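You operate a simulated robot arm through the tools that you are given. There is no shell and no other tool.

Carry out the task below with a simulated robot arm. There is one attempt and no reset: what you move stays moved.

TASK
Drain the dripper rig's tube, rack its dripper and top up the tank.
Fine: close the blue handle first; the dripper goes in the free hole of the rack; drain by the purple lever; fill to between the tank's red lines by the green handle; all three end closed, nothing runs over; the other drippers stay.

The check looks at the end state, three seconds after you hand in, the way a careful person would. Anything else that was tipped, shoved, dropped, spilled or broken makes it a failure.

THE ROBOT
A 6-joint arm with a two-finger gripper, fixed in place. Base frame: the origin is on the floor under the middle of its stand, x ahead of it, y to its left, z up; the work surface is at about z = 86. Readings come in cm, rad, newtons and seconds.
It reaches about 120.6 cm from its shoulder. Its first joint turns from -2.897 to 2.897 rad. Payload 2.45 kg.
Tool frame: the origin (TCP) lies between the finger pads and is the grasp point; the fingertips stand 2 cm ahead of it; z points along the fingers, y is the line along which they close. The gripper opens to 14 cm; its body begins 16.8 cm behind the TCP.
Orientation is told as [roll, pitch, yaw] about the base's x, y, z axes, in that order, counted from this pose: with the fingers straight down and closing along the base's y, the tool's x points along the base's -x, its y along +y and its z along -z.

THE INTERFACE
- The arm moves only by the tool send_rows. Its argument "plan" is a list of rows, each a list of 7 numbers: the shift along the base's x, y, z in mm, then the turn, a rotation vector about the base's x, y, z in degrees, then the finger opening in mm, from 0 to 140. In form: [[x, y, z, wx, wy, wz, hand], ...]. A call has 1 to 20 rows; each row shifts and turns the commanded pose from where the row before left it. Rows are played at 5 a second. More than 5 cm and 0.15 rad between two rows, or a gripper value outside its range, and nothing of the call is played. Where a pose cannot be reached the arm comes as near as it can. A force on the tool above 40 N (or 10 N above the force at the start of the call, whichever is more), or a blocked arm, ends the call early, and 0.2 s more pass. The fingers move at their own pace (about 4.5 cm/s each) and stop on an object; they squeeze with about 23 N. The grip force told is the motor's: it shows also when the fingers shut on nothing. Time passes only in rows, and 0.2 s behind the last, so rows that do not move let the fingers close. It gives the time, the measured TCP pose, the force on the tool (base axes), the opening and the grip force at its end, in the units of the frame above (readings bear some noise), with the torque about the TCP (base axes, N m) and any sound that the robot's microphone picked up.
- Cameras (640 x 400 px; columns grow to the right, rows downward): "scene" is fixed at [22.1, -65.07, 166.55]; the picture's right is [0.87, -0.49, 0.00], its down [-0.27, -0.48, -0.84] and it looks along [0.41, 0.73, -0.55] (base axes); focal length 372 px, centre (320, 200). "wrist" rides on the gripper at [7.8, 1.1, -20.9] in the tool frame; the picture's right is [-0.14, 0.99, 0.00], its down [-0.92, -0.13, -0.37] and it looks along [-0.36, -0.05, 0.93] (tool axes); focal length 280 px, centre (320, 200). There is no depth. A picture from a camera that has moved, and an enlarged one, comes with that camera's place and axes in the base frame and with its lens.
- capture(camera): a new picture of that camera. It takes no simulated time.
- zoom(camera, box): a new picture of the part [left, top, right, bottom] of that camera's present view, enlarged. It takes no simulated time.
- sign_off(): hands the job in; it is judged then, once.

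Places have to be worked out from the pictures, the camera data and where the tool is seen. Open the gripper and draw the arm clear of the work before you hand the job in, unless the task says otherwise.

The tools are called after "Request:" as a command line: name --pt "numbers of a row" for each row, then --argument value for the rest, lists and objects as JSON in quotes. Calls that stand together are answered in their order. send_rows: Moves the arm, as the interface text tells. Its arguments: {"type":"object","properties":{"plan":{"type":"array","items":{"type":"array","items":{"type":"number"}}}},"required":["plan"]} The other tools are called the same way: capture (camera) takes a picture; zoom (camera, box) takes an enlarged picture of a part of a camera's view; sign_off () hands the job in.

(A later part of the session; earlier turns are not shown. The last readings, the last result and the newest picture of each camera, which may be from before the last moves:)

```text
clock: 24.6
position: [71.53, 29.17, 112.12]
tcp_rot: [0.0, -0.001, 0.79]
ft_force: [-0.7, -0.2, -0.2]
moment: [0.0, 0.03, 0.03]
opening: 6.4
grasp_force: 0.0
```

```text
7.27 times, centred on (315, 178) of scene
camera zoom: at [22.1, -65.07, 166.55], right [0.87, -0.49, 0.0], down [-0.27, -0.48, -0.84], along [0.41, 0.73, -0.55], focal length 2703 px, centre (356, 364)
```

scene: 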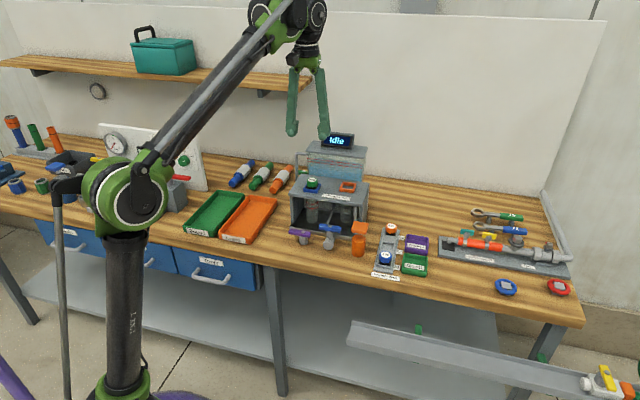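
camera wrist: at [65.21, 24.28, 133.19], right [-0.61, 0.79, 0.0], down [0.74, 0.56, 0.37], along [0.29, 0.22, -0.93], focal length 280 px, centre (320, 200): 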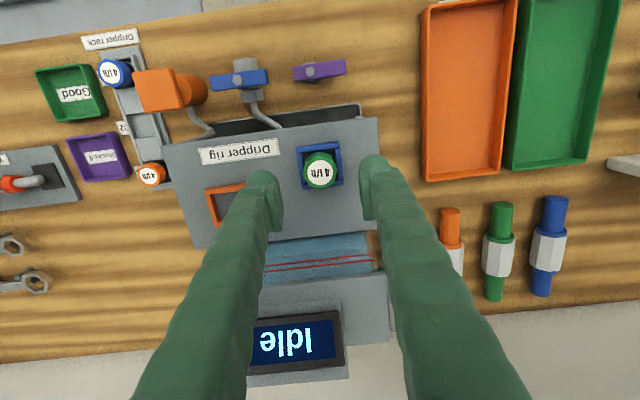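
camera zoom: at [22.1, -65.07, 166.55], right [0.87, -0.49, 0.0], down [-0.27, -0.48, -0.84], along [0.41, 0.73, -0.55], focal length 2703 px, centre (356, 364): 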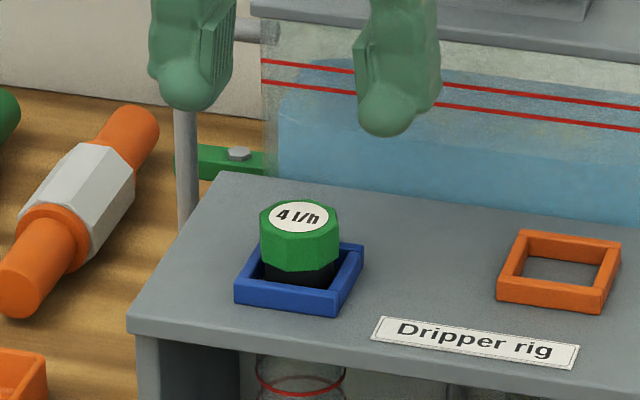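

The dripper is centred under the gripper at (71.6, 29.13). I'll go down to z of about 105 and verify before closing.

Request:
send_rows --pt "0.7 0 -36 0 0 0 60" --pt "0 0 -35 0 0 0 60" --pt "0 0 0 0 0 0 60"

Request:
zoom --camera "scene" --box '[285, 150, 345, 205]'

Request:
capture --camera "wrist"

```text
clock: 25.4
position: [71.66, 29.0, 104.96]
tcp_rot: [0.0, -0.001, 0.79]
ft_force: [0.9, 0.0, -0.8]
moment: [0.0, -0.04, -0.01]
opening: 6.0
grasp_force: 0.1
```

```text
7.27 times, centred on (315, 178) of scene
camera zoom: at [22.1, -65.07, 166.55], right [0.87, -0.49, 0.0], down [-0.27, -0.48, -0.84], along [0.41, 0.73, -0.55], focal length 2703 px, centre (356, 364)
```

zoom: 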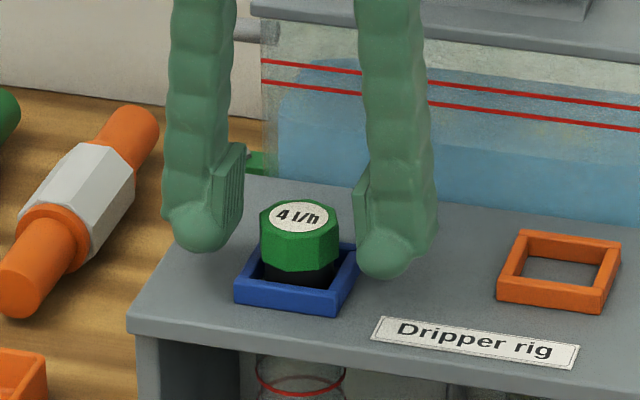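

```text
taken
camera wrist: at [65.28, 24.12, 126.05], right [-0.61, 0.79, 0.0], down [0.74, 0.56, 0.37], along [0.29, 0.22, -0.93], focal length 280 px, centre (320, 200)
```

wrist: 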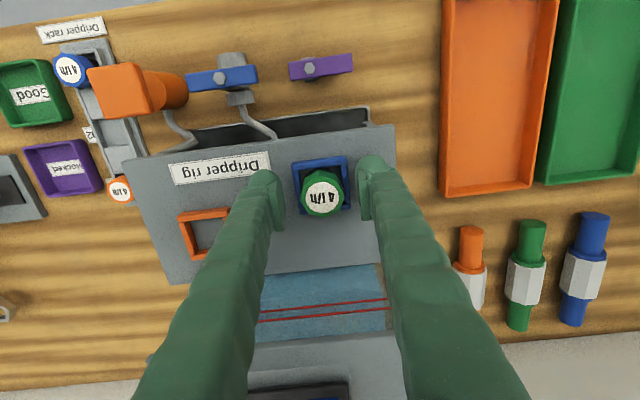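

The fingertips are level with the cap and above the blue frame. I'll close on the cap.

Request:
send_rows --pt "0 0 0 0 0 0 45" --pt "0 0 0 0 0 0 30" --pt "0 0 0 0 0 0 20" --pt "0 0 0 0 0 0 0" --pt "0 0 0 0 0 0 0"

Request:
zoom --camera "scene" --box '[285, 150, 345, 205]'

```text
clock: 26.6
position: [71.54, 29.06, 105.05]
tcp_rot: [0.0, 0.0, 0.791]
ft_force: [0.4, 0.5, -0.8]
moment: [0.04, 0.01, 0.01]
opening: 3.49
grasp_force: 23.2
```

```text
7.27 times, centred on (315, 178) of scene
camera zoom: at [22.1, -65.07, 166.55], right [0.87, -0.49, 0.0], down [-0.27, -0.48, -0.84], along [0.41, 0.73, -0.55], focal length 2703 px, centre (356, 364)
```

zoom: 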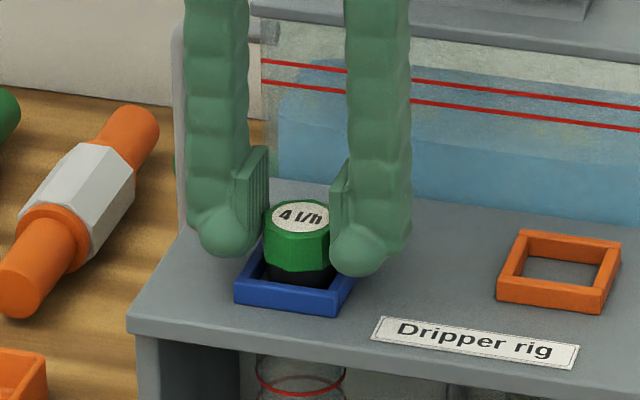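

The cap is gripped at 3.49 cm with no side load. I'll lift it straight up, gently at first.

Request:
send_rows --pt "0 0 6 0 0 0 0" --pt "0 0 10 0 0 0 0" --pt "0 0 20 0 0 0 0" --pt "0 0 35 0 0 0 0" --pt "0 0 45 0 0 0 0" --pt "0 0 0 0 0 0 0"

Request:
capture --camera "wrist"

Request:
zoom --camera "scene" --box '[275, 120, 375, 200]'

```text
clock: 28.0
position: [71.53, 29.14, 116.57]
tcp_rot: [0.0, 0.001, 0.791]
ft_force: [-0.1, 0.7, -0.9]
moment: [0.01, -0.03, -0.02]
opening: 3.49
grasp_force: 23.0
```

```text
taken
camera wrist: at [65.22, 24.24, 137.73], right [-0.61, 0.79, 0.0], down [0.74, 0.56, 0.37], along [0.29, 0.22, -0.93], focal length 280 px, centre (320, 200)
```

wrist: 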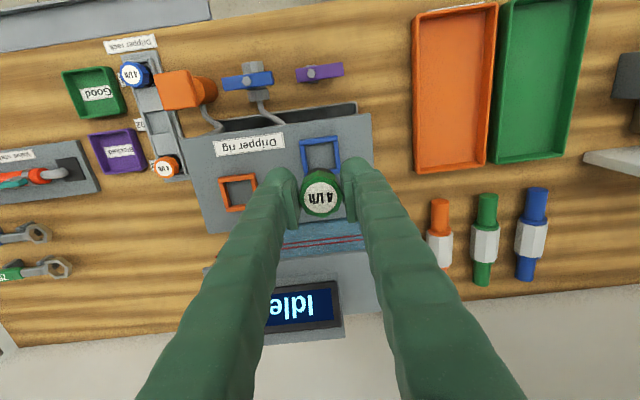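

```text
5.00 times, centred on (325, 160) of scene
camera zoom: at [22.1, -65.07, 166.55], right [0.87, -0.49, 0.0], down [-0.27, -0.48, -0.84], along [0.41, 0.73, -0.55], focal length 1858 px, centre (295, 400)
```

zoom: 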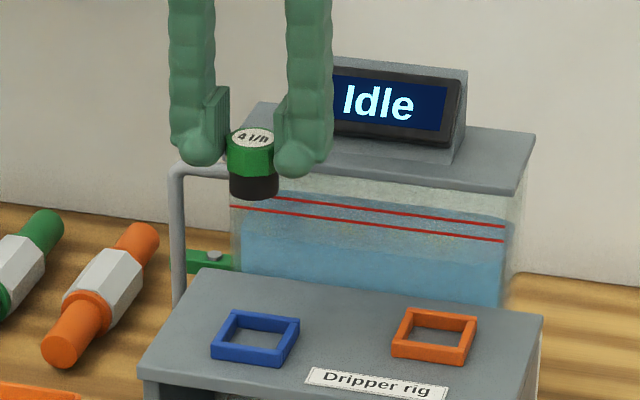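

The dripper is out cleanly with a short black neck. I'll carry it at this height to above rack hole 02, near (86.5, 5.0).

Request:
send_rows --pt "25 -40.2 0 0 0 0 0" --pt "25 -40.2 0 0 0 0 0" --pt "25 -40.2 0 0 0 0 0" --pt "25 -40.2 0 0 0 0 0" --pt "25 -40.2 0 0 0 0 0" --pt "24.7 -39.9 0 0 0 0 0" --pt "0 0 0 0 0 0 0"

Request:
capture --camera "wrist"

Request:
zoom --camera "scene" --box '[345, 180, 435, 285]'

```text
clock: 29.6
position: [86.69, 4.69, 116.45]
tcp_rot: [0.001, 0.0, 0.79]
ft_force: [0.0, 0.4, 0.3]
moment: [0.0, 0.02, -0.01]
opening: 3.47
grasp_force: 23.5
```

```text
taken
camera wrist: at [80.43, -0.13, 137.58], right [-0.61, 0.79, 0.0], down [0.74, 0.56, 0.37], along [0.29, 0.22, -0.93], focal length 280 px, centre (320, 200)
```

wrist: 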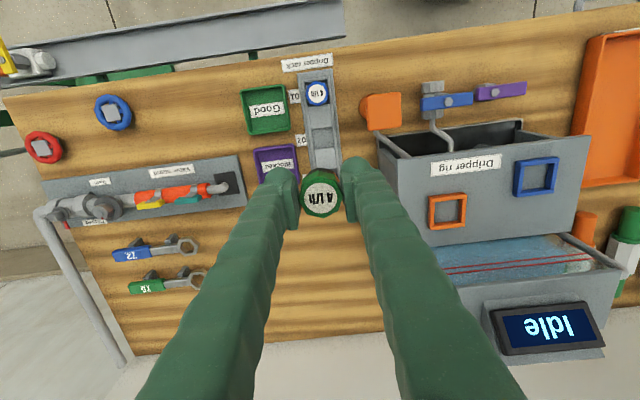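

```text
3.81 times, centred on (390, 232) of scene
camera zoom: at [22.1, -65.07, 166.55], right [0.87, -0.49, 0.0], down [-0.27, -0.48, -0.84], along [0.41, 0.73, -0.55], focal length 1416 px, centre (53, 76)
```

zoom: 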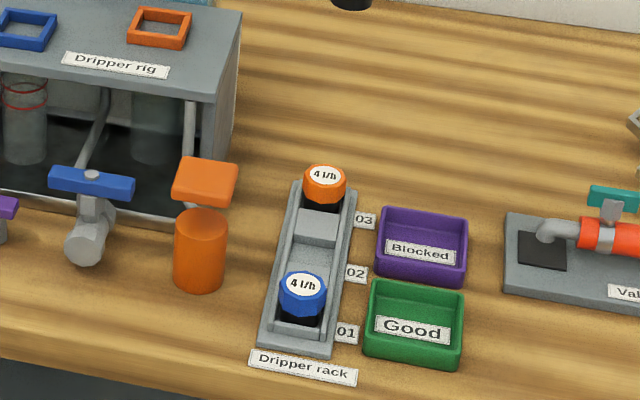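

I'll zoom on the rack beneath the gripper to align the dripper with hole 02.

Request:
zoom --camera "wrist" --box '[270, 60, 370, 220]'

Request:
zoom --camera "wrist" --box '[290, 105, 350, 180]'

Request:
zoom --camera "scene" --box '[375, 220, 410, 270]'

```text
2.50 times, centred on (320, 140) of wrist
camera zoom: at [80.43, -0.13, 137.58], right [-0.61, 0.79, 0.0], down [0.74, 0.56, 0.37], along [0.29, 0.22, -0.93], focal length 701 px, centre (320, 350)
```

zoom: 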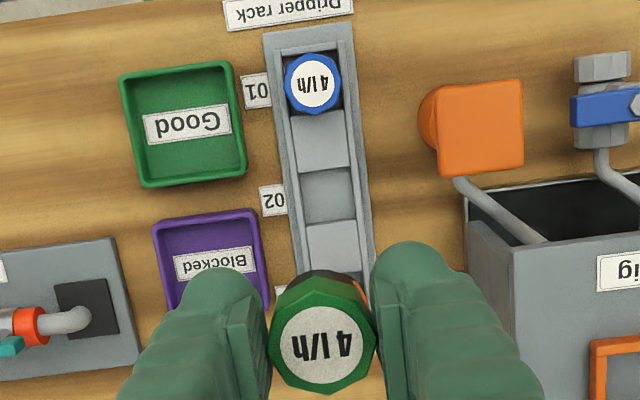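

```text
5.33 times, centred on (320, 142) of wrist
camera zoom: at [80.43, -0.13, 137.58], right [-0.61, 0.79, 0.0], down [0.74, 0.56, 0.37], along [0.29, 0.22, -0.93], focal length 1495 px, centre (320, 507)
```

zoom: 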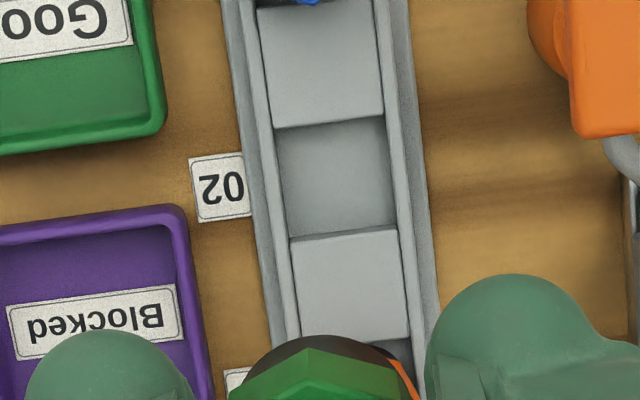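

```text
8.00 times, centred on (392, 245) of scene
camera zoom: at [22.1, -65.07, 166.55], right [0.87, -0.49, 0.0], down [-0.27, -0.48, -0.84], along [0.41, 0.73, -0.55], focal length 2974 px, centre (-260, -160)
```

zoom: 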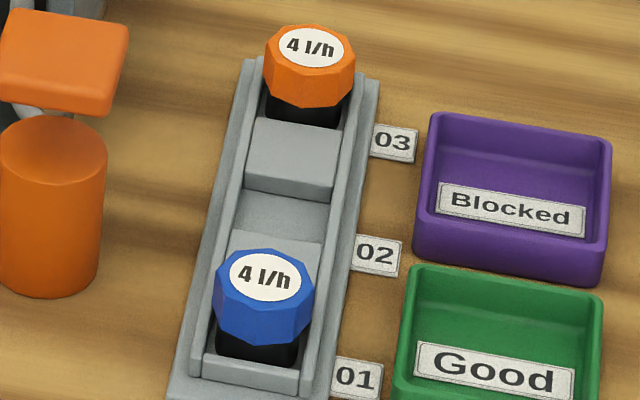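

The block tops are at about z 88.6 and hole 02's centre is near (86.3, 5.05). I'll shift about 5 mm toward it, go down to z of about 97 and check alignment in both views.

Request:
send_rows --pt "-4.5 3.3 -45 0 0 0 0" --pt "0 0 -48 0 0 0 0" --pt "0 0 -48 0 0 0 0" --pt "0 0 -48 0 0 0 0" --pt "0 0 0 0 0 0 0"

Request:
capture --camera "wrist"

Request:
zoom --camera "scene" --box '[365, 200, 425, 275]'

Request:
zoom --camera "wrist" --box '[270, 100, 370, 220]'

```text
clock: 30.8
position: [86.33, 4.97, 97.62]
tcp_rot: [-0.001, 0.0, 0.791]
ft_force: [-0.9, -0.1, -0.9]
moment: [0.0, 0.02, 0.0]
opening: 3.47
grasp_force: 23.3
```

```text
taken
camera wrist: at [80.03, 0.14, 118.64], right [-0.61, 0.79, 0.0], down [0.74, 0.56, 0.37], along [0.29, 0.22, -0.93], focal length 280 px, centre (320, 200)
```

wrist: 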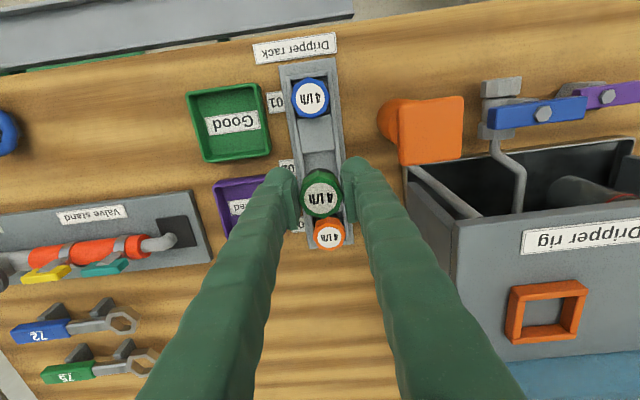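

```text
5.33 times, centred on (395, 238) of scene
camera zoom: at [22.1, -65.07, 166.55], right [0.87, -0.49, 0.0], down [-0.27, -0.48, -0.84], along [0.41, 0.73, -0.55], focal length 1982 px, centre (-80, 0)
```

zoom: 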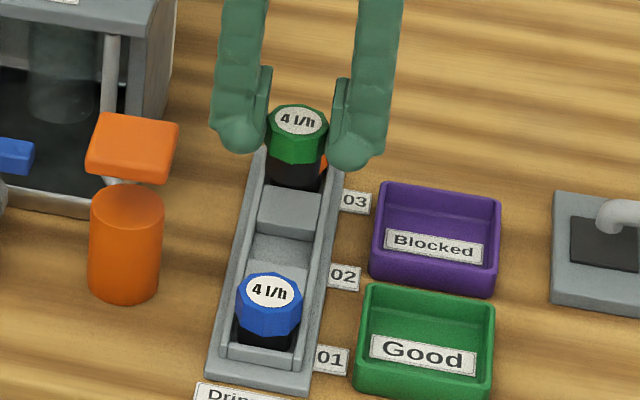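

```text
3.33 times, centred on (320, 160) of wrist
camera zoom: at [80.03, 0.14, 118.64], right [-0.61, 0.79, 0.0], down [0.74, 0.56, 0.37], along [0.29, 0.22, -0.93], focal length 935 px, centre (320, 333)
```

zoom: 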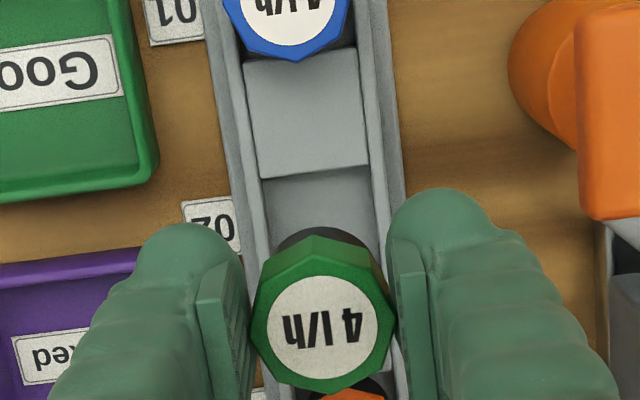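

The dripper is lined up with the hole to within a couple of millimetres. I'll go down to just above the block tops and check again.

Request:
send_rows --pt "-0.3 -0.3 -24 0 0 0 0" --pt "0 0 -22 0 0 0 0" --pt "0 0 0 0 0 0 0"

Request:
zoom --camera "scene" --box '[370, 210, 415, 265]'

Request:
zoom --camera "wrist" --box '[270, 100, 370, 240]'

```text
clock: 31.6
position: [86.2, 5.0, 93.08]
tcp_rot: [-0.001, 0.0, 0.791]
ft_force: [-0.4, 0.0, 0.0]
moment: [0.0, 0.04, 0.0]
opening: 3.48
grasp_force: 23.3
```

```text
7.27 times, centred on (392, 238) of scene
camera zoom: at [22.1, -65.07, 166.55], right [0.87, -0.49, 0.0], down [-0.27, -0.48, -0.84], along [0.41, 0.73, -0.55], focal length 2703 px, centre (-207, -73)
```

zoom: 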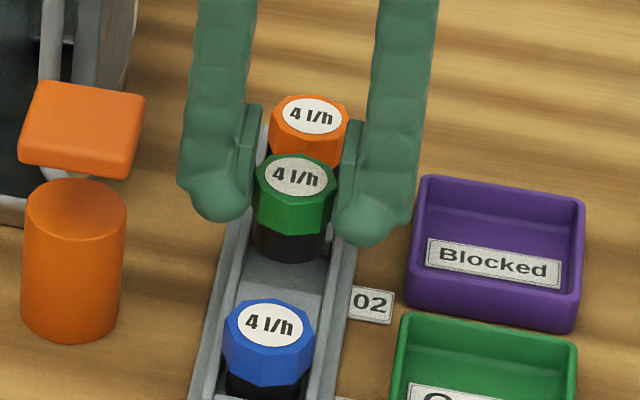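

```text
2.86 times, centred on (320, 170) of wrist
camera zoom: at [79.9, 0.08, 114.09], right [-0.61, 0.79, 0.0], down [0.74, 0.56, 0.37], along [0.29, 0.22, -0.93], focal length 801 px, centre (320, 286)
```

zoom: 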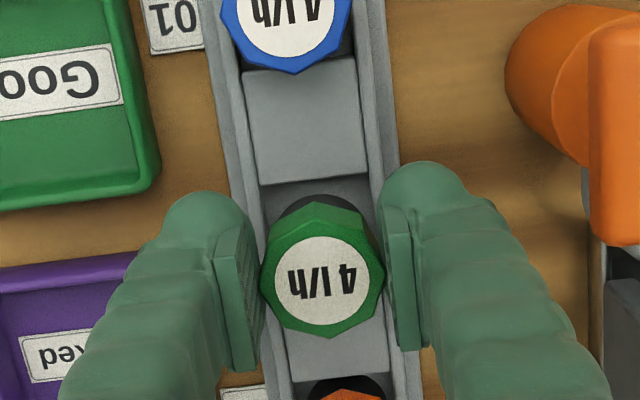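

The neck and the hole centre agree to within about 1 mm. I'll lower it in small steps and check the force.

Request:
send_rows --pt "0.3 0.1 -5 0 0 0 0" --pt "0 0 -5 0 0 0 0" --pt "0 0 -4 0 0 0 0" --pt "0 0 0 0 0 0 0"

Request:
zoom --camera "scene" --box '[370, 210, 415, 265]'

```text
clock: 32.6
position: [86.1, 5.09, 91.6]
tcp_rot: [0.002, -0.001, 0.79]
ft_force: [-0.2, 0.9, -0.4]
moment: [-0.02, 0.0, -0.02]
opening: 3.46
grasp_force: 23.0
```

```text
7.27 times, centred on (392, 238) of scene
camera zoom: at [22.1, -65.07, 166.55], right [0.87, -0.49, 0.0], down [-0.27, -0.48, -0.84], along [0.41, 0.73, -0.55], focal length 2703 px, centre (-207, -73)
```

zoom: 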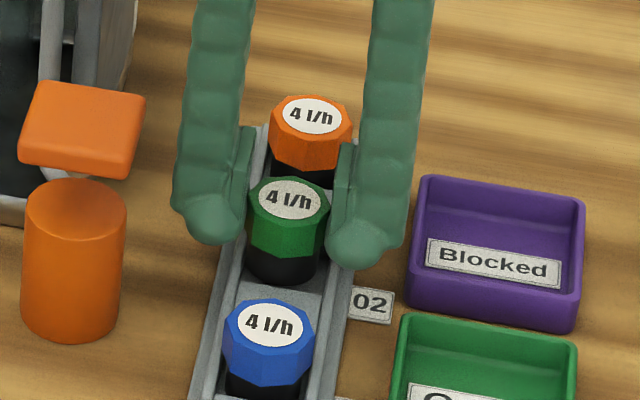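

No contact yet. I'll continue in 4 mm steps.

Request:
send_rows --pt "0 0 -3 0 0 0 0" --pt "0 0 -3 0 0 0 0" --pt "0 0 0 0 0 0 0"

Request:
zoom --camera "scene" --box '[370, 210, 415, 265]'

Request:
zoom --camera "wrist" --box '[270, 100, 370, 240]'

```text
clock: 33.4
position: [86.1, 5.1, 91.15]
tcp_rot: [0.001, 0.0, 0.789]
ft_force: [2.6, -2.4, -0.1]
moment: [-0.1, -0.05, -0.03]
opening: 3.51
grasp_force: 23.1
```

```text
7.27 times, centred on (392, 238) of scene
camera zoom: at [22.1, -65.07, 166.55], right [0.87, -0.49, 0.0], down [-0.27, -0.48, -0.84], along [0.41, 0.73, -0.55], focal length 2703 px, centre (-207, -73)
```

zoom: 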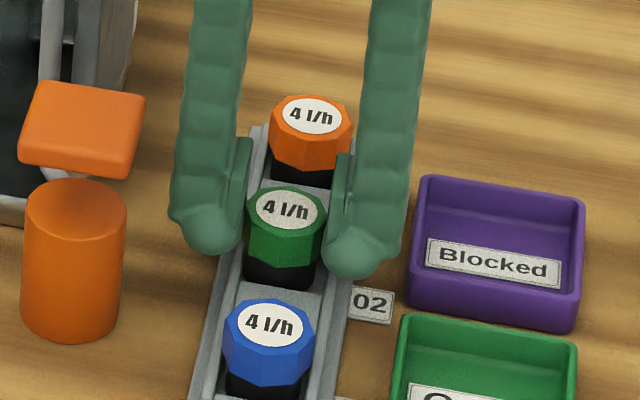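

```text
2.86 times, centred on (320, 170) of wrist
camera zoom: at [79.78, 0.31, 112.14], right [-0.61, 0.79, 0.0], down [0.74, 0.56, 0.37], along [0.29, 0.22, -0.93], focal length 801 px, centre (320, 286)
```

zoom: 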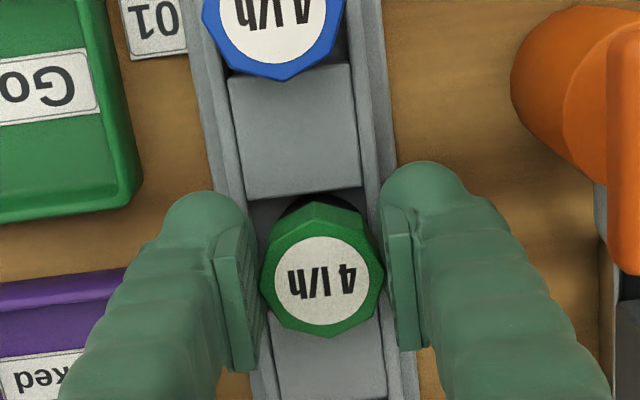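

The dripper has drifted about 2 mm toward the left rail, as the small side force shows. I'll shift 1.6 mm in x and -1.6 mm in y, then lower the last few millimetres.

Request:
send_rows --pt "1.6 -1.6 0 0 0 0 0" --pt "0 0 0 0 0 0 0" --pt "0 0 -2 0 0 0 0" --pt "0 0 0 0 0 0 0"

Request:
zoom --camera "scene" --box '[370, 210, 415, 265]'

Request:
zoom --camera "wrist" --box '[270, 100, 370, 240]'

```text
clock: 34.4
position: [86.26, 4.97, 90.95]
tcp_rot: [0.001, -0.002, 0.792]
ft_force: [-0.1, 0.7, 0.1]
moment: [0.03, 0.01, -0.01]
opening: 3.47
grasp_force: 22.8
```

```text
7.27 times, centred on (392, 238) of scene
camera zoom: at [22.1, -65.07, 166.55], right [0.87, -0.49, 0.0], down [-0.27, -0.48, -0.84], along [0.41, 0.73, -0.55], focal length 2703 px, centre (-207, -73)
```

zoom: 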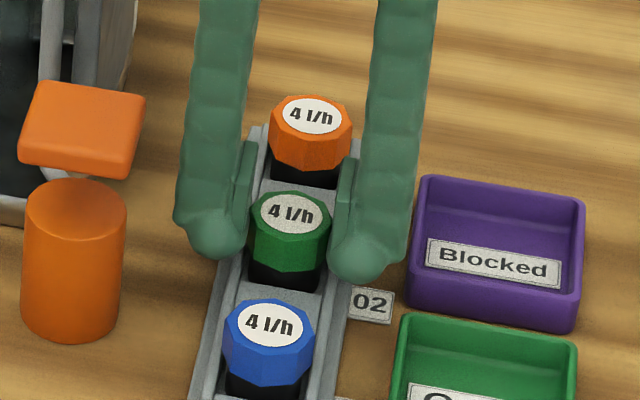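

```text
2.86 times, centred on (320, 170) of wrist
camera zoom: at [79.96, 0.14, 111.94], right [-0.61, 0.79, 0.0], down [0.74, 0.56, 0.37], along [0.29, 0.22, -0.93], focal length 801 px, centre (320, 286)
```

zoom: 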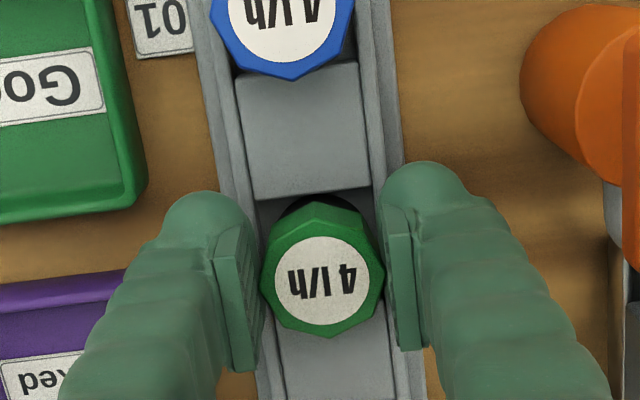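

The side force is gone. I'll lower in 2 mm steps until I feel the seat.

Request:
send_rows --pt "0 0 -2 0 0 0 0" --pt "0 0 0 0 0 0 0"

Request:
send_rows --pt "0 0 -2 0 0 0 0" --pt "0 0 0 0 0 0 0"

```text
clock: 35.0
position: [86.26, 4.93, 90.81]
tcp_rot: [-0.001, 0.0, 0.791]
ft_force: [1.9, -0.1, 17.9]
moment: [0.04, -0.16, -0.02]
opening: 3.48
grasp_force: 22.6
```

```text
clock: 35.6
position: [86.32, 5.12, 90.63]
tcp_rot: [0.0, 0.003, 0.791]
ft_force: [-0.4, -1.7, 19.7]
moment: [0.01, 0.02, -0.04]
opening: 3.49
grasp_force: 22.7
```

There is a vertical contact of about 18 N at z 90.8, which matches the expected seated height. I'll check the picture before releasing.

Request:
zoom --camera "scene" --box '[370, 210, 415, 265]'

Request:
zoom --camera "wrist" --box '[270, 70, 370, 240]'

```text
7.27 times, centred on (392, 238) of scene
camera zoom: at [22.1, -65.07, 166.55], right [0.87, -0.49, 0.0], down [-0.27, -0.48, -0.84], along [0.41, 0.73, -0.55], focal length 2703 px, centre (-207, -73)
```

zoom: 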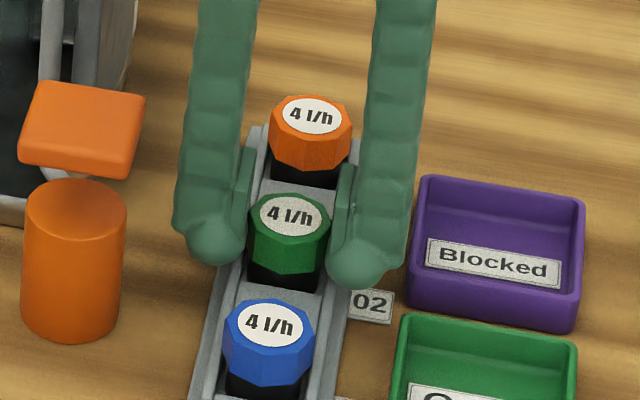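

```text
2.35 times, centred on (320, 155) of wrist
camera zoom: at [79.92, 0.14, 111.61], right [-0.61, 0.79, 0.0], down [0.74, 0.56, 0.37], along [0.29, 0.22, -0.93], focal length 660 px, centre (320, 306)
```

zoom: 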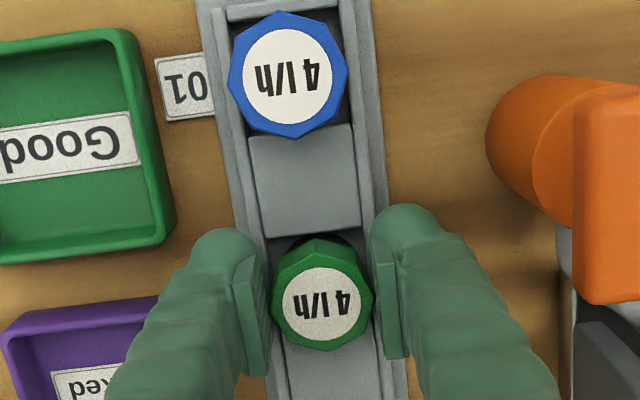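

The green dripper sits at the midpoint between its two neighbours. I'll ease off the press, open the fingers and lift clear.

Request:
send_rows --pt "0 0 2 0 0 0 0" --pt "0 0 0 0 0 0 40" --pt "0 0 0 0 0 0 50" --pt "0 0 0 0 0 0 52" --pt "0 0 20 0 0 0 52" --pt "0 0 40 0 0 0 52" --pt "0 0 45 0 0 0 52" --pt "0 0 45 0 0 0 52" --pt "0 0 0 0 0 0 52"

Request:
zoom --camera "scene" --box '[370, 210, 415, 265]'

Request:
capture --camera "wrist"

```text
clock: 37.6
position: [86.37, 4.99, 105.59]
tcp_rot: [0.0, 0.002, 0.791]
ft_force: [0.5, -0.9, 0.9]
moment: [-0.01, -0.01, -0.01]
opening: 5.19
grasp_force: 0.0
```

```text
7.27 times, centred on (392, 238) of scene
camera zoom: at [22.1, -65.07, 166.55], right [0.87, -0.49, 0.0], down [-0.27, -0.48, -0.84], along [0.41, 0.73, -0.55], focal length 2703 px, centre (-207, -73)
```

zoom: 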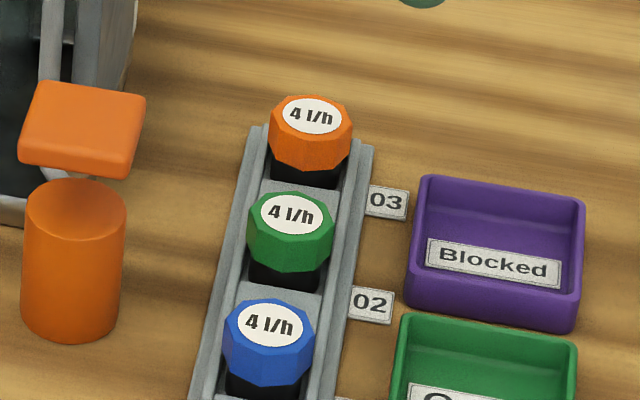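

```text
taken
camera wrist: at [80.13, 0.2, 126.54], right [-0.61, 0.79, 0.0], down [0.74, 0.56, 0.37], along [0.29, 0.22, -0.93], focal length 280 px, centre (320, 200)
```

wrist: 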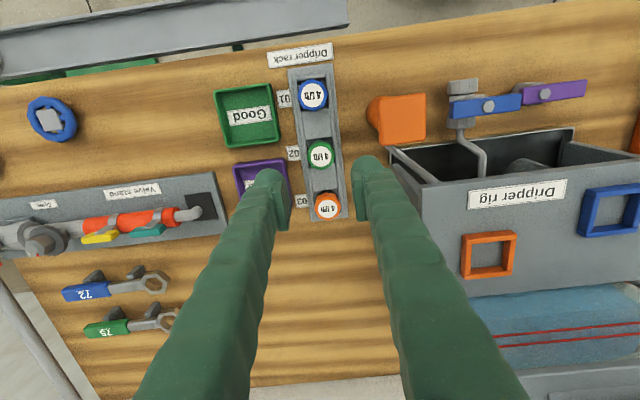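

The dripper is upright in hole 02 and its neighbours are untouched. Now for the green fill handle: I'll lift, turn the wrist back to about -45° yaw, and move to where the wrist camera can see the handle and the tank.

Request:
send_rows --pt "0 0 48 0 0 -7.5 52" --pt "0 0 48 0 0 -7.5 52" --pt "0 0 48 0 0 -7.5 52" --pt "0 0 48 0 0 -7.5 52" --pt "-13.8 43.3 0 0 0 -7.5 40" --pt "-13.8 43.3 0 0 0 -7.5 40" --pt "-13.8 43.3 0 0 0 -7.5 40" --pt "-13.8 43.3 0 0 0 -7.5 40" --pt "-13.8 43.3 0 0 0 -7.5 40" --pt "-13.8 43.3 0 0 0 -7.5 40" --pt "-13.8 43.3 0 0 0 -7.5 40" --pt "-13.8 43.3 0 0 0 -7.5 40" --pt "-13.8 43.3 0 0 0 0 40" --pt "0 0 0 0 0 0 40"

Request:
capture --camera "wrist"

Request:
capture --camera "scene"

```text
clock: 40.6
position: [72.17, 43.88, 122.96]
tcp_rot: [0.0, 0.001, -0.781]
ft_force: [0.4, 0.1, -0.3]
moment: [0.01, 0.01, 0.0]
opening: 3.99
grasp_force: 0.2
out of reach, approached as far as the arm can: row 4
```

```text
taken
camera wrist: at [67.33, 50.05, 144.03], right [0.79, 0.61, 0.0], down [0.56, -0.74, 0.37], along [0.22, -0.29, -0.93], focal length 280 px, centre (320, 200)
```

wrist: 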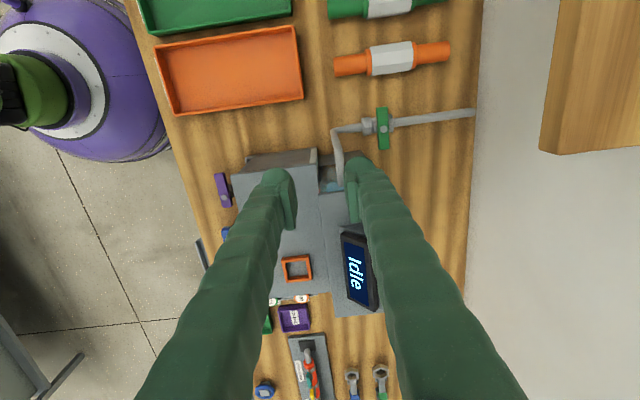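

```text
taken
```

scene: 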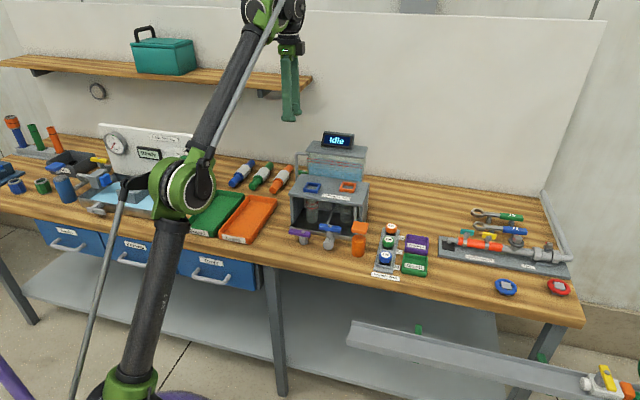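

The high transit was at the edge of reach, so I'll stay lower from here. The wrist camera now shows the green handle and its pipework clearly, so I'll zoom in on them.

Request:
zoom --camera "wrist" --box '[310, 80, 480, 200]'

Request:
zoom --camera "scene" --box '[270, 120, 380, 190]'

Request:
zoom --camera "wrist" --box '[330, 90, 430, 160]'

```text
3.33 times, centred on (395, 140) of wrist
camera zoom: at [67.33, 50.05, 144.03], right [0.79, 0.61, 0.0], down [0.56, -0.74, 0.37], along [0.22, -0.29, -0.93], focal length 935 px, centre (70, 400)
```

zoom: 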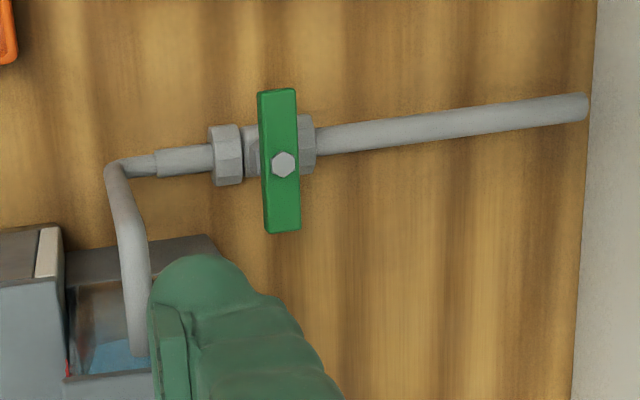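

```text
5.71 times, centred on (325, 155) of scene
camera zoom: at [22.1, -65.07, 166.55], right [0.87, -0.49, 0.0], down [-0.27, -0.48, -0.84], along [0.41, 0.73, -0.55], focal length 2124 px, centre (291, 457)
```

zoom: 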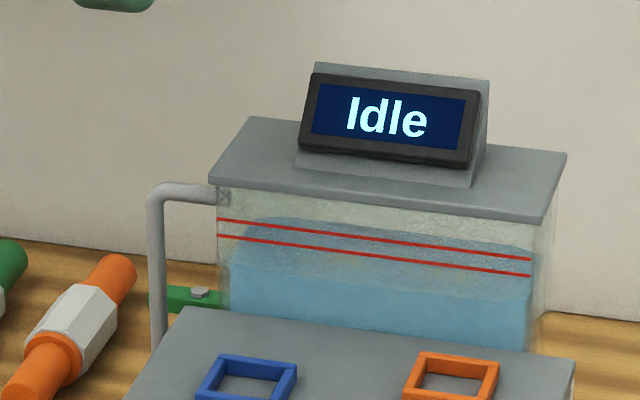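

```text
5.71 times, centred on (380, 125) of wrist
camera zoom: at [67.33, 50.05, 144.03], right [0.79, 0.61, 0.0], down [0.56, -0.74, 0.37], along [0.22, -0.29, -0.93], focal length 1602 px, centre (-23, 629)
```

zoom: 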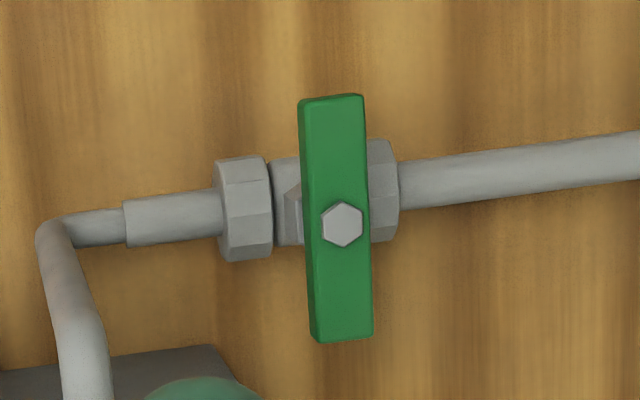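

The green handle's pivot is at about (79.95, 51.6, 94.9). The tank lid's near corner is about 5 cm to the side, so there is room to work. First I'll zoom on the tank to read the current level.

Request:
zoom --camera "scene" --box '[303, 146, 371, 190]'

Request:
zoom --camera "scene" --box '[304, 150, 334, 180]'

Request:
zoom --camera "scene" --box '[340, 155, 370, 185]'

```text
9.09 times, centred on (337, 168) of scene
camera zoom: at [22.1, -65.07, 166.55], right [0.87, -0.49, 0.0], down [-0.27, -0.48, -0.84], along [0.41, 0.73, -0.55], focal length 3379 px, centre (166, 491)
```

zoom: 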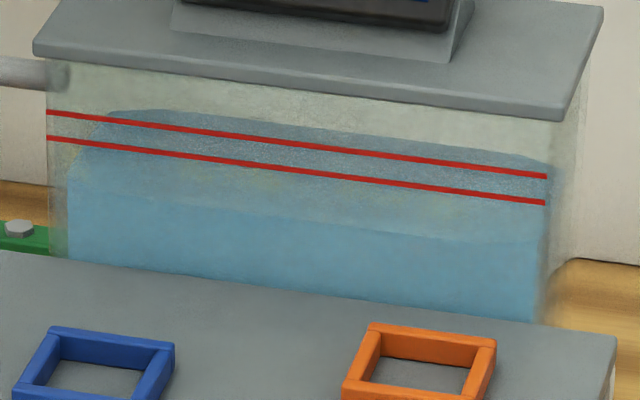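

```text
13.33 times, centred on (319, 165) of scene
camera zoom: at [22.1, -65.07, 166.55], right [0.87, -0.49, 0.0], down [-0.27, -0.48, -0.84], along [0.41, 0.73, -0.55], focal length 4956 px, centre (333, 667)
```

zoom: 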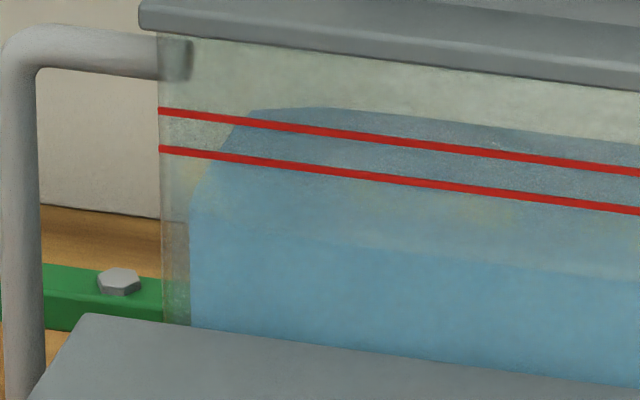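

```text
13.33 times, centred on (355, 170) of scene
camera zoom: at [22.1, -65.07, 166.55], right [0.87, -0.49, 0.0], down [-0.27, -0.48, -0.84], along [0.41, 0.73, -0.55], focal length 4956 px, centre (-147, 600)
```

zoom: 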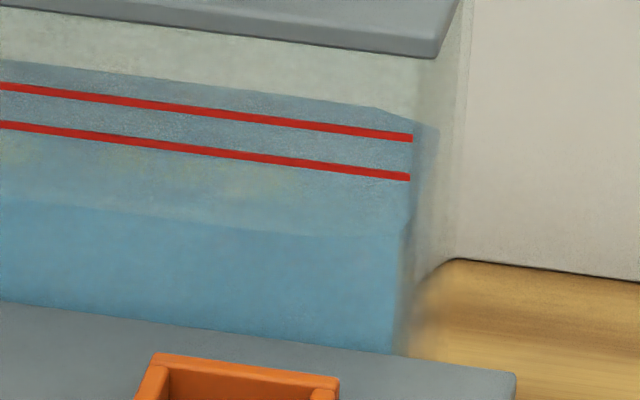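

The level is now at about z 103.9, with the red lines at about 105.8 and 106.9, so it needs roughly a 2.4 cm rise. I'll go around the left of the fill pipe, descending on its free side to z of about 100.

Request:
send_rows --pt "-25 25 0 0 0 0 36" --pt "-25 25 0 0 0 0 36" --pt "0 0 -48 0 0 0 36" --pt "0 0 -48 0 0 0 36" --pt "0 0 -48 0 0 0 36" --pt "0 0 -48 0 0 0 36" --pt "0 0 -36 0 0 0 36" --pt "0 0 0 0 0 0 36"

Request:
capture --camera "wrist"

Request:
capture --camera "scene"

```text
clock: 42.4
position: [67.34, 49.06, 100.38]
tcp_rot: [0.0, 0.001, -0.78]
ft_force: [-0.8, 0.7, 0.3]
moment: [-0.03, -0.03, -0.03]
opening: 3.62
grasp_force: 0.0
```

```text
taken
camera wrist: at [62.51, 55.26, 121.37], right [0.79, 0.61, 0.0], down [0.56, -0.74, 0.37], along [0.22, -0.29, -0.93], focal length 280 px, centre (320, 200)
```

wrist: 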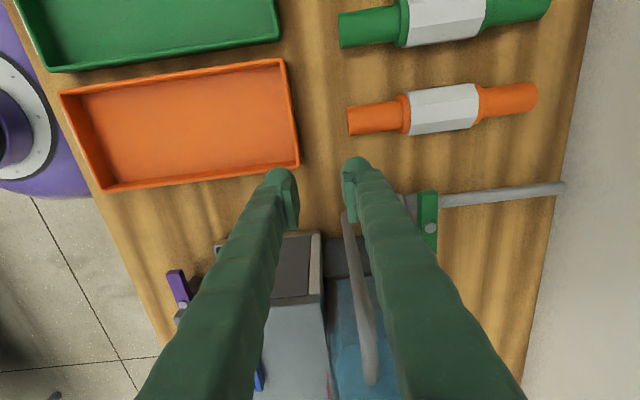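

```text
taken
```

scene: 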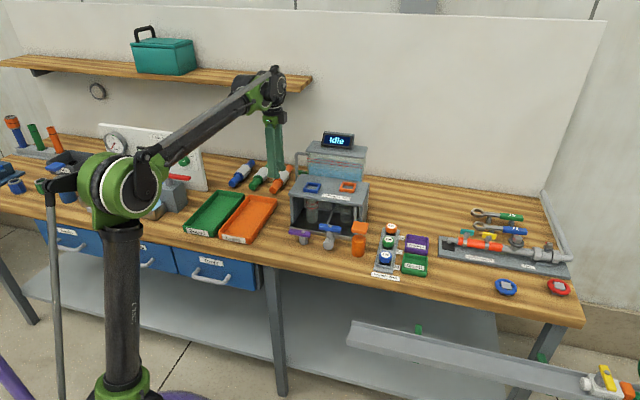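

The path is clear. I'll slide back past the pipe and then across to hover over the green handle's pivot at z of about 100.

Request:
send_rows --pt "21.2 21.2 0 0 0 0 36" --pt "21.2 21.2 0 0 0 0 36" --pt "28 -5.9 0 0 0 0 36" --pt "28 -5.9 0 0 0 0 36" --pt "28.2 -5.7 0 0 0 0 36" --pt "0 0 0 0 0 0 36"

Request:
capture --camera "wrist"

Request:
zoom --camera "scene" --box '[230, 60, 390, 190]'

```text
clock: 43.8
position: [79.92, 51.56, 100.28]
tcp_rot: [-0.001, 0.001, -0.782]
ft_force: [0.4, -0.1, 0.7]
moment: [-0.01, 0.0, 0.0]
opening: 3.62
grasp_force: 0.0
```

```text
taken
camera wrist: at [75.13, 57.71, 121.27], right [0.79, 0.61, 0.0], down [0.56, -0.74, 0.37], along [0.22, -0.29, -0.93], focal length 280 px, centre (320, 200)
```

wrist: 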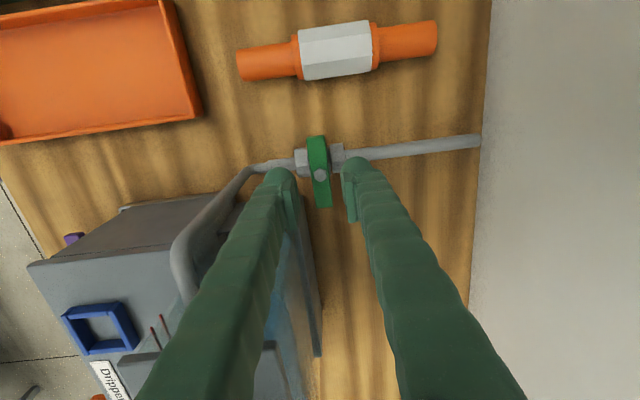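

```text
3.08 times, centred on (310, 125) of scene
camera zoom: at [22.1, -65.07, 166.55], right [0.87, -0.49, 0.0], down [-0.27, -0.48, -0.84], along [0.41, 0.73, -0.55], focal length 1144 px, centre (351, 431)
```

zoom: 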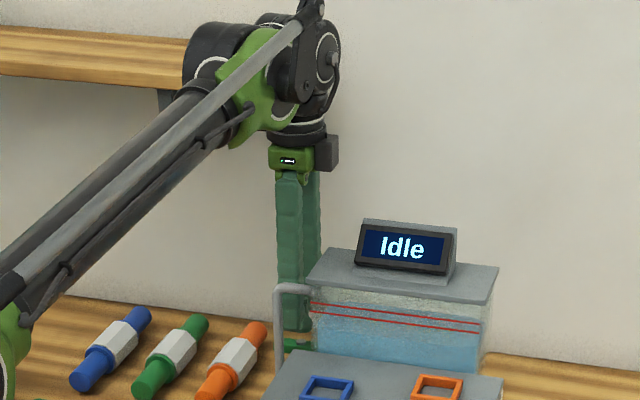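

I'm directly over the green pivot, estimated at (79.85, 51.5). I'll descend around the handle.

Request:
send_rows --pt "-0.5 0 -24 0 0 0 34" --pt "0 0 -24 0 0 0 34" --pt "0 0 0 0 0 0 34"

Request:
capture --camera "wrist"

Request:
zoom --camera "scene" --box '[290, 140, 340, 190]'

```text
clock: 44.6
position: [79.83, 51.41, 95.57]
tcp_rot: [-0.002, -0.002, -0.78]
ft_force: [-0.1, 0.8, -0.3]
moment: [0.0, 0.01, -0.01]
opening: 3.39
grasp_force: 0.2
```

```text
taken
camera wrist: at [75.08, 57.67, 116.59], right [0.79, 0.61, 0.0], down [0.56, -0.74, 0.37], along [0.22, -0.29, -0.93], focal length 280 px, centre (320, 200)
```

wrist: 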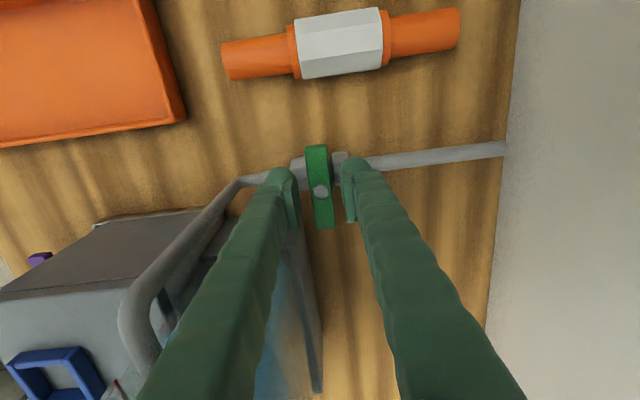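

```text
8.00 times, centred on (315, 165) of scene
camera zoom: at [22.1, -65.07, 166.55], right [0.87, -0.49, 0.0], down [-0.27, -0.48, -0.84], along [0.41, 0.73, -0.55], focal length 2974 px, centre (360, 480)
```

zoom: 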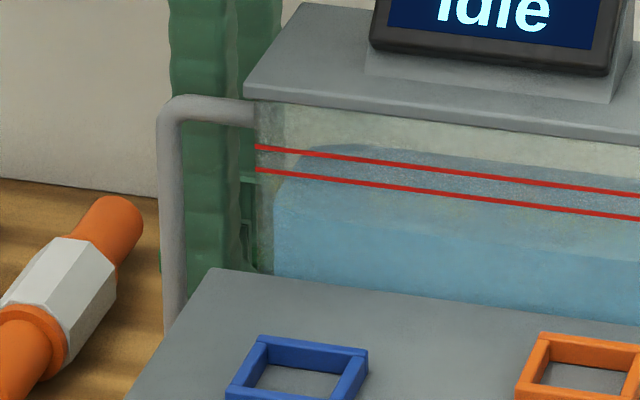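

The fingers straddle the green handle at its pivot, and the scene camera still sees the tank level. I'll close the grip.

Request:
send_rows --pt "0 0 -1 0 0 0 34" --pt "0 0 0 0 0 0 0" --pt "0 0 0 0 0 0 0" --pt "0 0 0 0 0 0 0"

```text
clock: 45.6
position: [80.07, 51.44, 95.32]
tcp_rot: [0.001, 0.0, -0.779]
ft_force: [17.8, 14.8, 10.3]
moment: [0.17, -0.18, -0.04]
opening: 1.69
grasp_force: 41.5
```

Gripped at 1.69 cm, with a side load of about 23 N along the closing axis. I'll shift 1 mm to relieve it and try a small opening turn of 12° while watching the tank.

Request:
send_rows --pt "0.9 0.8 0.3 0 0 0 0" --pt "0 0 0 0 0 4 0" --pt "0 0 0 0 0 4 0" --pt "0 0 0 0 0 4 0"

Request:
zoom --camera "scene" --box '[304, 150, 334, 180]'

Request:
zoom --camera "scene" --box '[285, 120, 380, 190]'

```text
clock: 46.6
position: [80.11, 51.48, 95.47]
tcp_rot: [0.0, 0.001, -0.568]
ft_force: [11.9, 12.1, 12.7]
moment: [0.18, -0.01, -0.02]
opening: 1.71
grasp_force: 42.7
```

```text
13.33 times, centred on (319, 165) of scene
camera zoom: at [22.1, -65.07, 166.55], right [0.87, -0.49, 0.0], down [-0.27, -0.48, -0.84], along [0.41, 0.73, -0.55], focal length 4956 px, centre (333, 667)
```

zoom: 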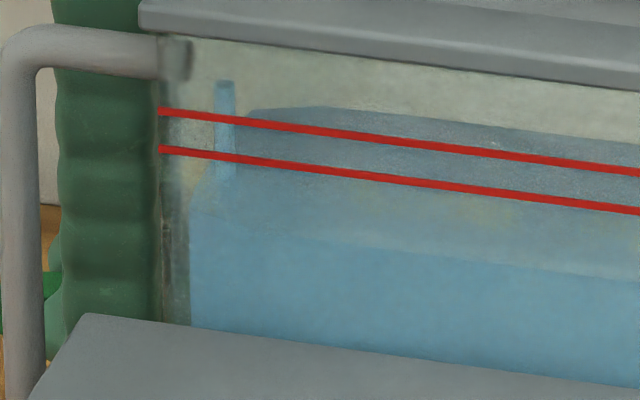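

```text
5.71 times, centred on (332, 155) of scene
camera zoom: at [22.1, -65.07, 166.55], right [0.87, -0.49, 0.0], down [-0.27, -0.48, -0.84], along [0.41, 0.73, -0.55], focal length 2124 px, centre (249, 457)
```

zoom: 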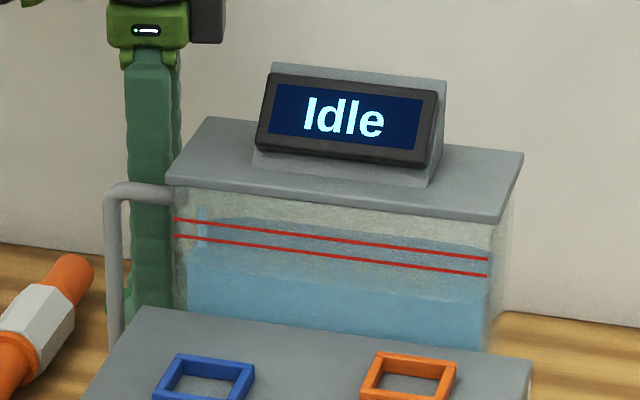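

A stream is falling into the tank, so filling has started with the valve about 12° open. I'll hold for one second and measure the rise.

Request:
send_rows --pt "0 0 0 0 0 0 0" --pt "0 0 0 0 0 0 0" --pt "0 0 0 0 0 0 0" --pt "0 0 0 0 0 0 0"

Request:
zoom --camera "scene" --box '[304, 150, 334, 180]'

```text
clock: 47.6
position: [80.02, 51.57, 95.36]
tcp_rot: [0.0, 0.0, -0.571]
ft_force: [10.8, 8.9, 9.4]
moment: [0.04, -0.17, -0.02]
opening: 1.7
grasp_force: 42.5
```

```text
13.33 times, centred on (319, 165) of scene
camera zoom: at [22.1, -65.07, 166.55], right [0.87, -0.49, 0.0], down [-0.27, -0.48, -0.84], along [0.41, 0.73, -0.55], focal length 4956 px, centre (333, 667)
```

zoom: 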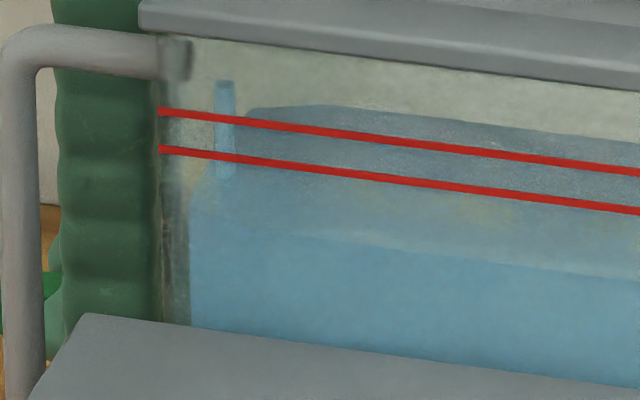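

The rise is slow, only a pixel or two per second. I'll open further to about 30° and measure again.

Request:
send_rows --pt "0.4 0.4 -0.4 0 0 6 0" --pt "0 0 0 0 0 6 0" --pt "0 0 0 0 0 6 0" --pt "0 0 0 0 0 0 0" --pt "0 0 0 0 0 0 0" --pt "0 0 0 0 0 0 0"

Request:
zoom --camera "scene" --box '[304, 150, 334, 180]'

```text
clock: 49.0
position: [79.98, 51.49, 95.4]
tcp_rot: [0.0, 0.0, -0.257]
ft_force: [12.2, 10.9, 29.1]
moment: [0.1, -0.16, -0.03]
opening: 1.71
grasp_force: 42.1
```

```text
13.33 times, centred on (319, 165) of scene
camera zoom: at [22.1, -65.07, 166.55], right [0.87, -0.49, 0.0], down [-0.27, -0.48, -0.84], along [0.41, 0.73, -0.55], focal length 4956 px, centre (333, 667)
```

zoom: 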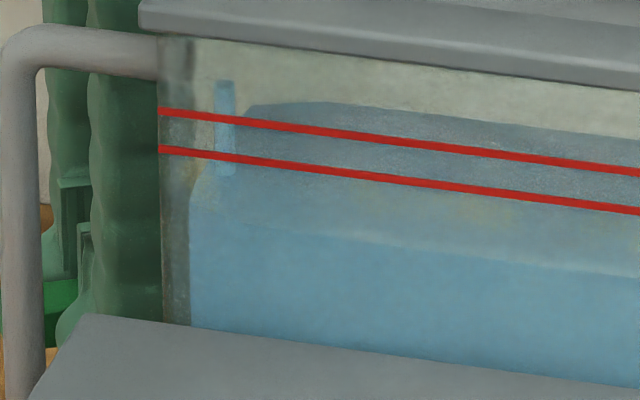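

That is about 3 px/s. I'll raise slightly to ease the vertical force and open another 30° to speed up the fill.

Request:
send_rows --pt "0.5 0.5 0.9 0 0 6 0" --pt "0 0 0 0 0 6 0" --pt "0 0 0 0 0 6 0" --pt "0 0 0 0 0 6 0" --pt "0 0 0 0 0 6 0" --pt "0 0 0 0 0 0 0"

Request:
zoom --camera "scene" --box '[304, 150, 334, 180]'

Request:
zoom --camera "scene" --box '[230, 60, 390, 190]'

```text
clock: 50.4
position: [80.07, 51.61, 95.44]
tcp_rot: [0.001, 0.001, 0.269]
ft_force: [0.6, 10.6, 4.9]
moment: [0.16, -0.13, 0.01]
opening: 1.74
grasp_force: 42.9
```

```text
13.33 times, centred on (319, 165) of scene
camera zoom: at [22.1, -65.07, 166.55], right [0.87, -0.49, 0.0], down [-0.27, -0.48, -0.84], along [0.41, 0.73, -0.55], focal length 4956 px, centre (333, 667)
```

zoom: 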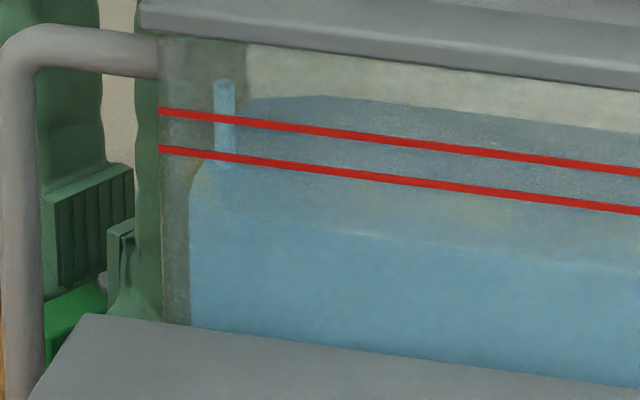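

```text
3.08 times, centred on (310, 125) of scene
camera zoom: at [22.1, -65.07, 166.55], right [0.87, -0.49, 0.0], down [-0.27, -0.48, -0.84], along [0.41, 0.73, -0.55], focal length 1144 px, centre (351, 431)
```

zoom: 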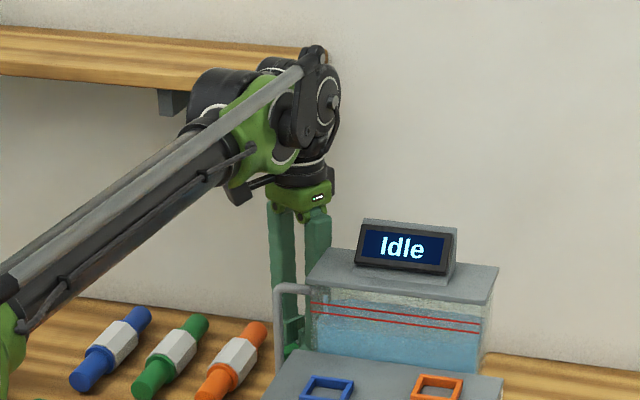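

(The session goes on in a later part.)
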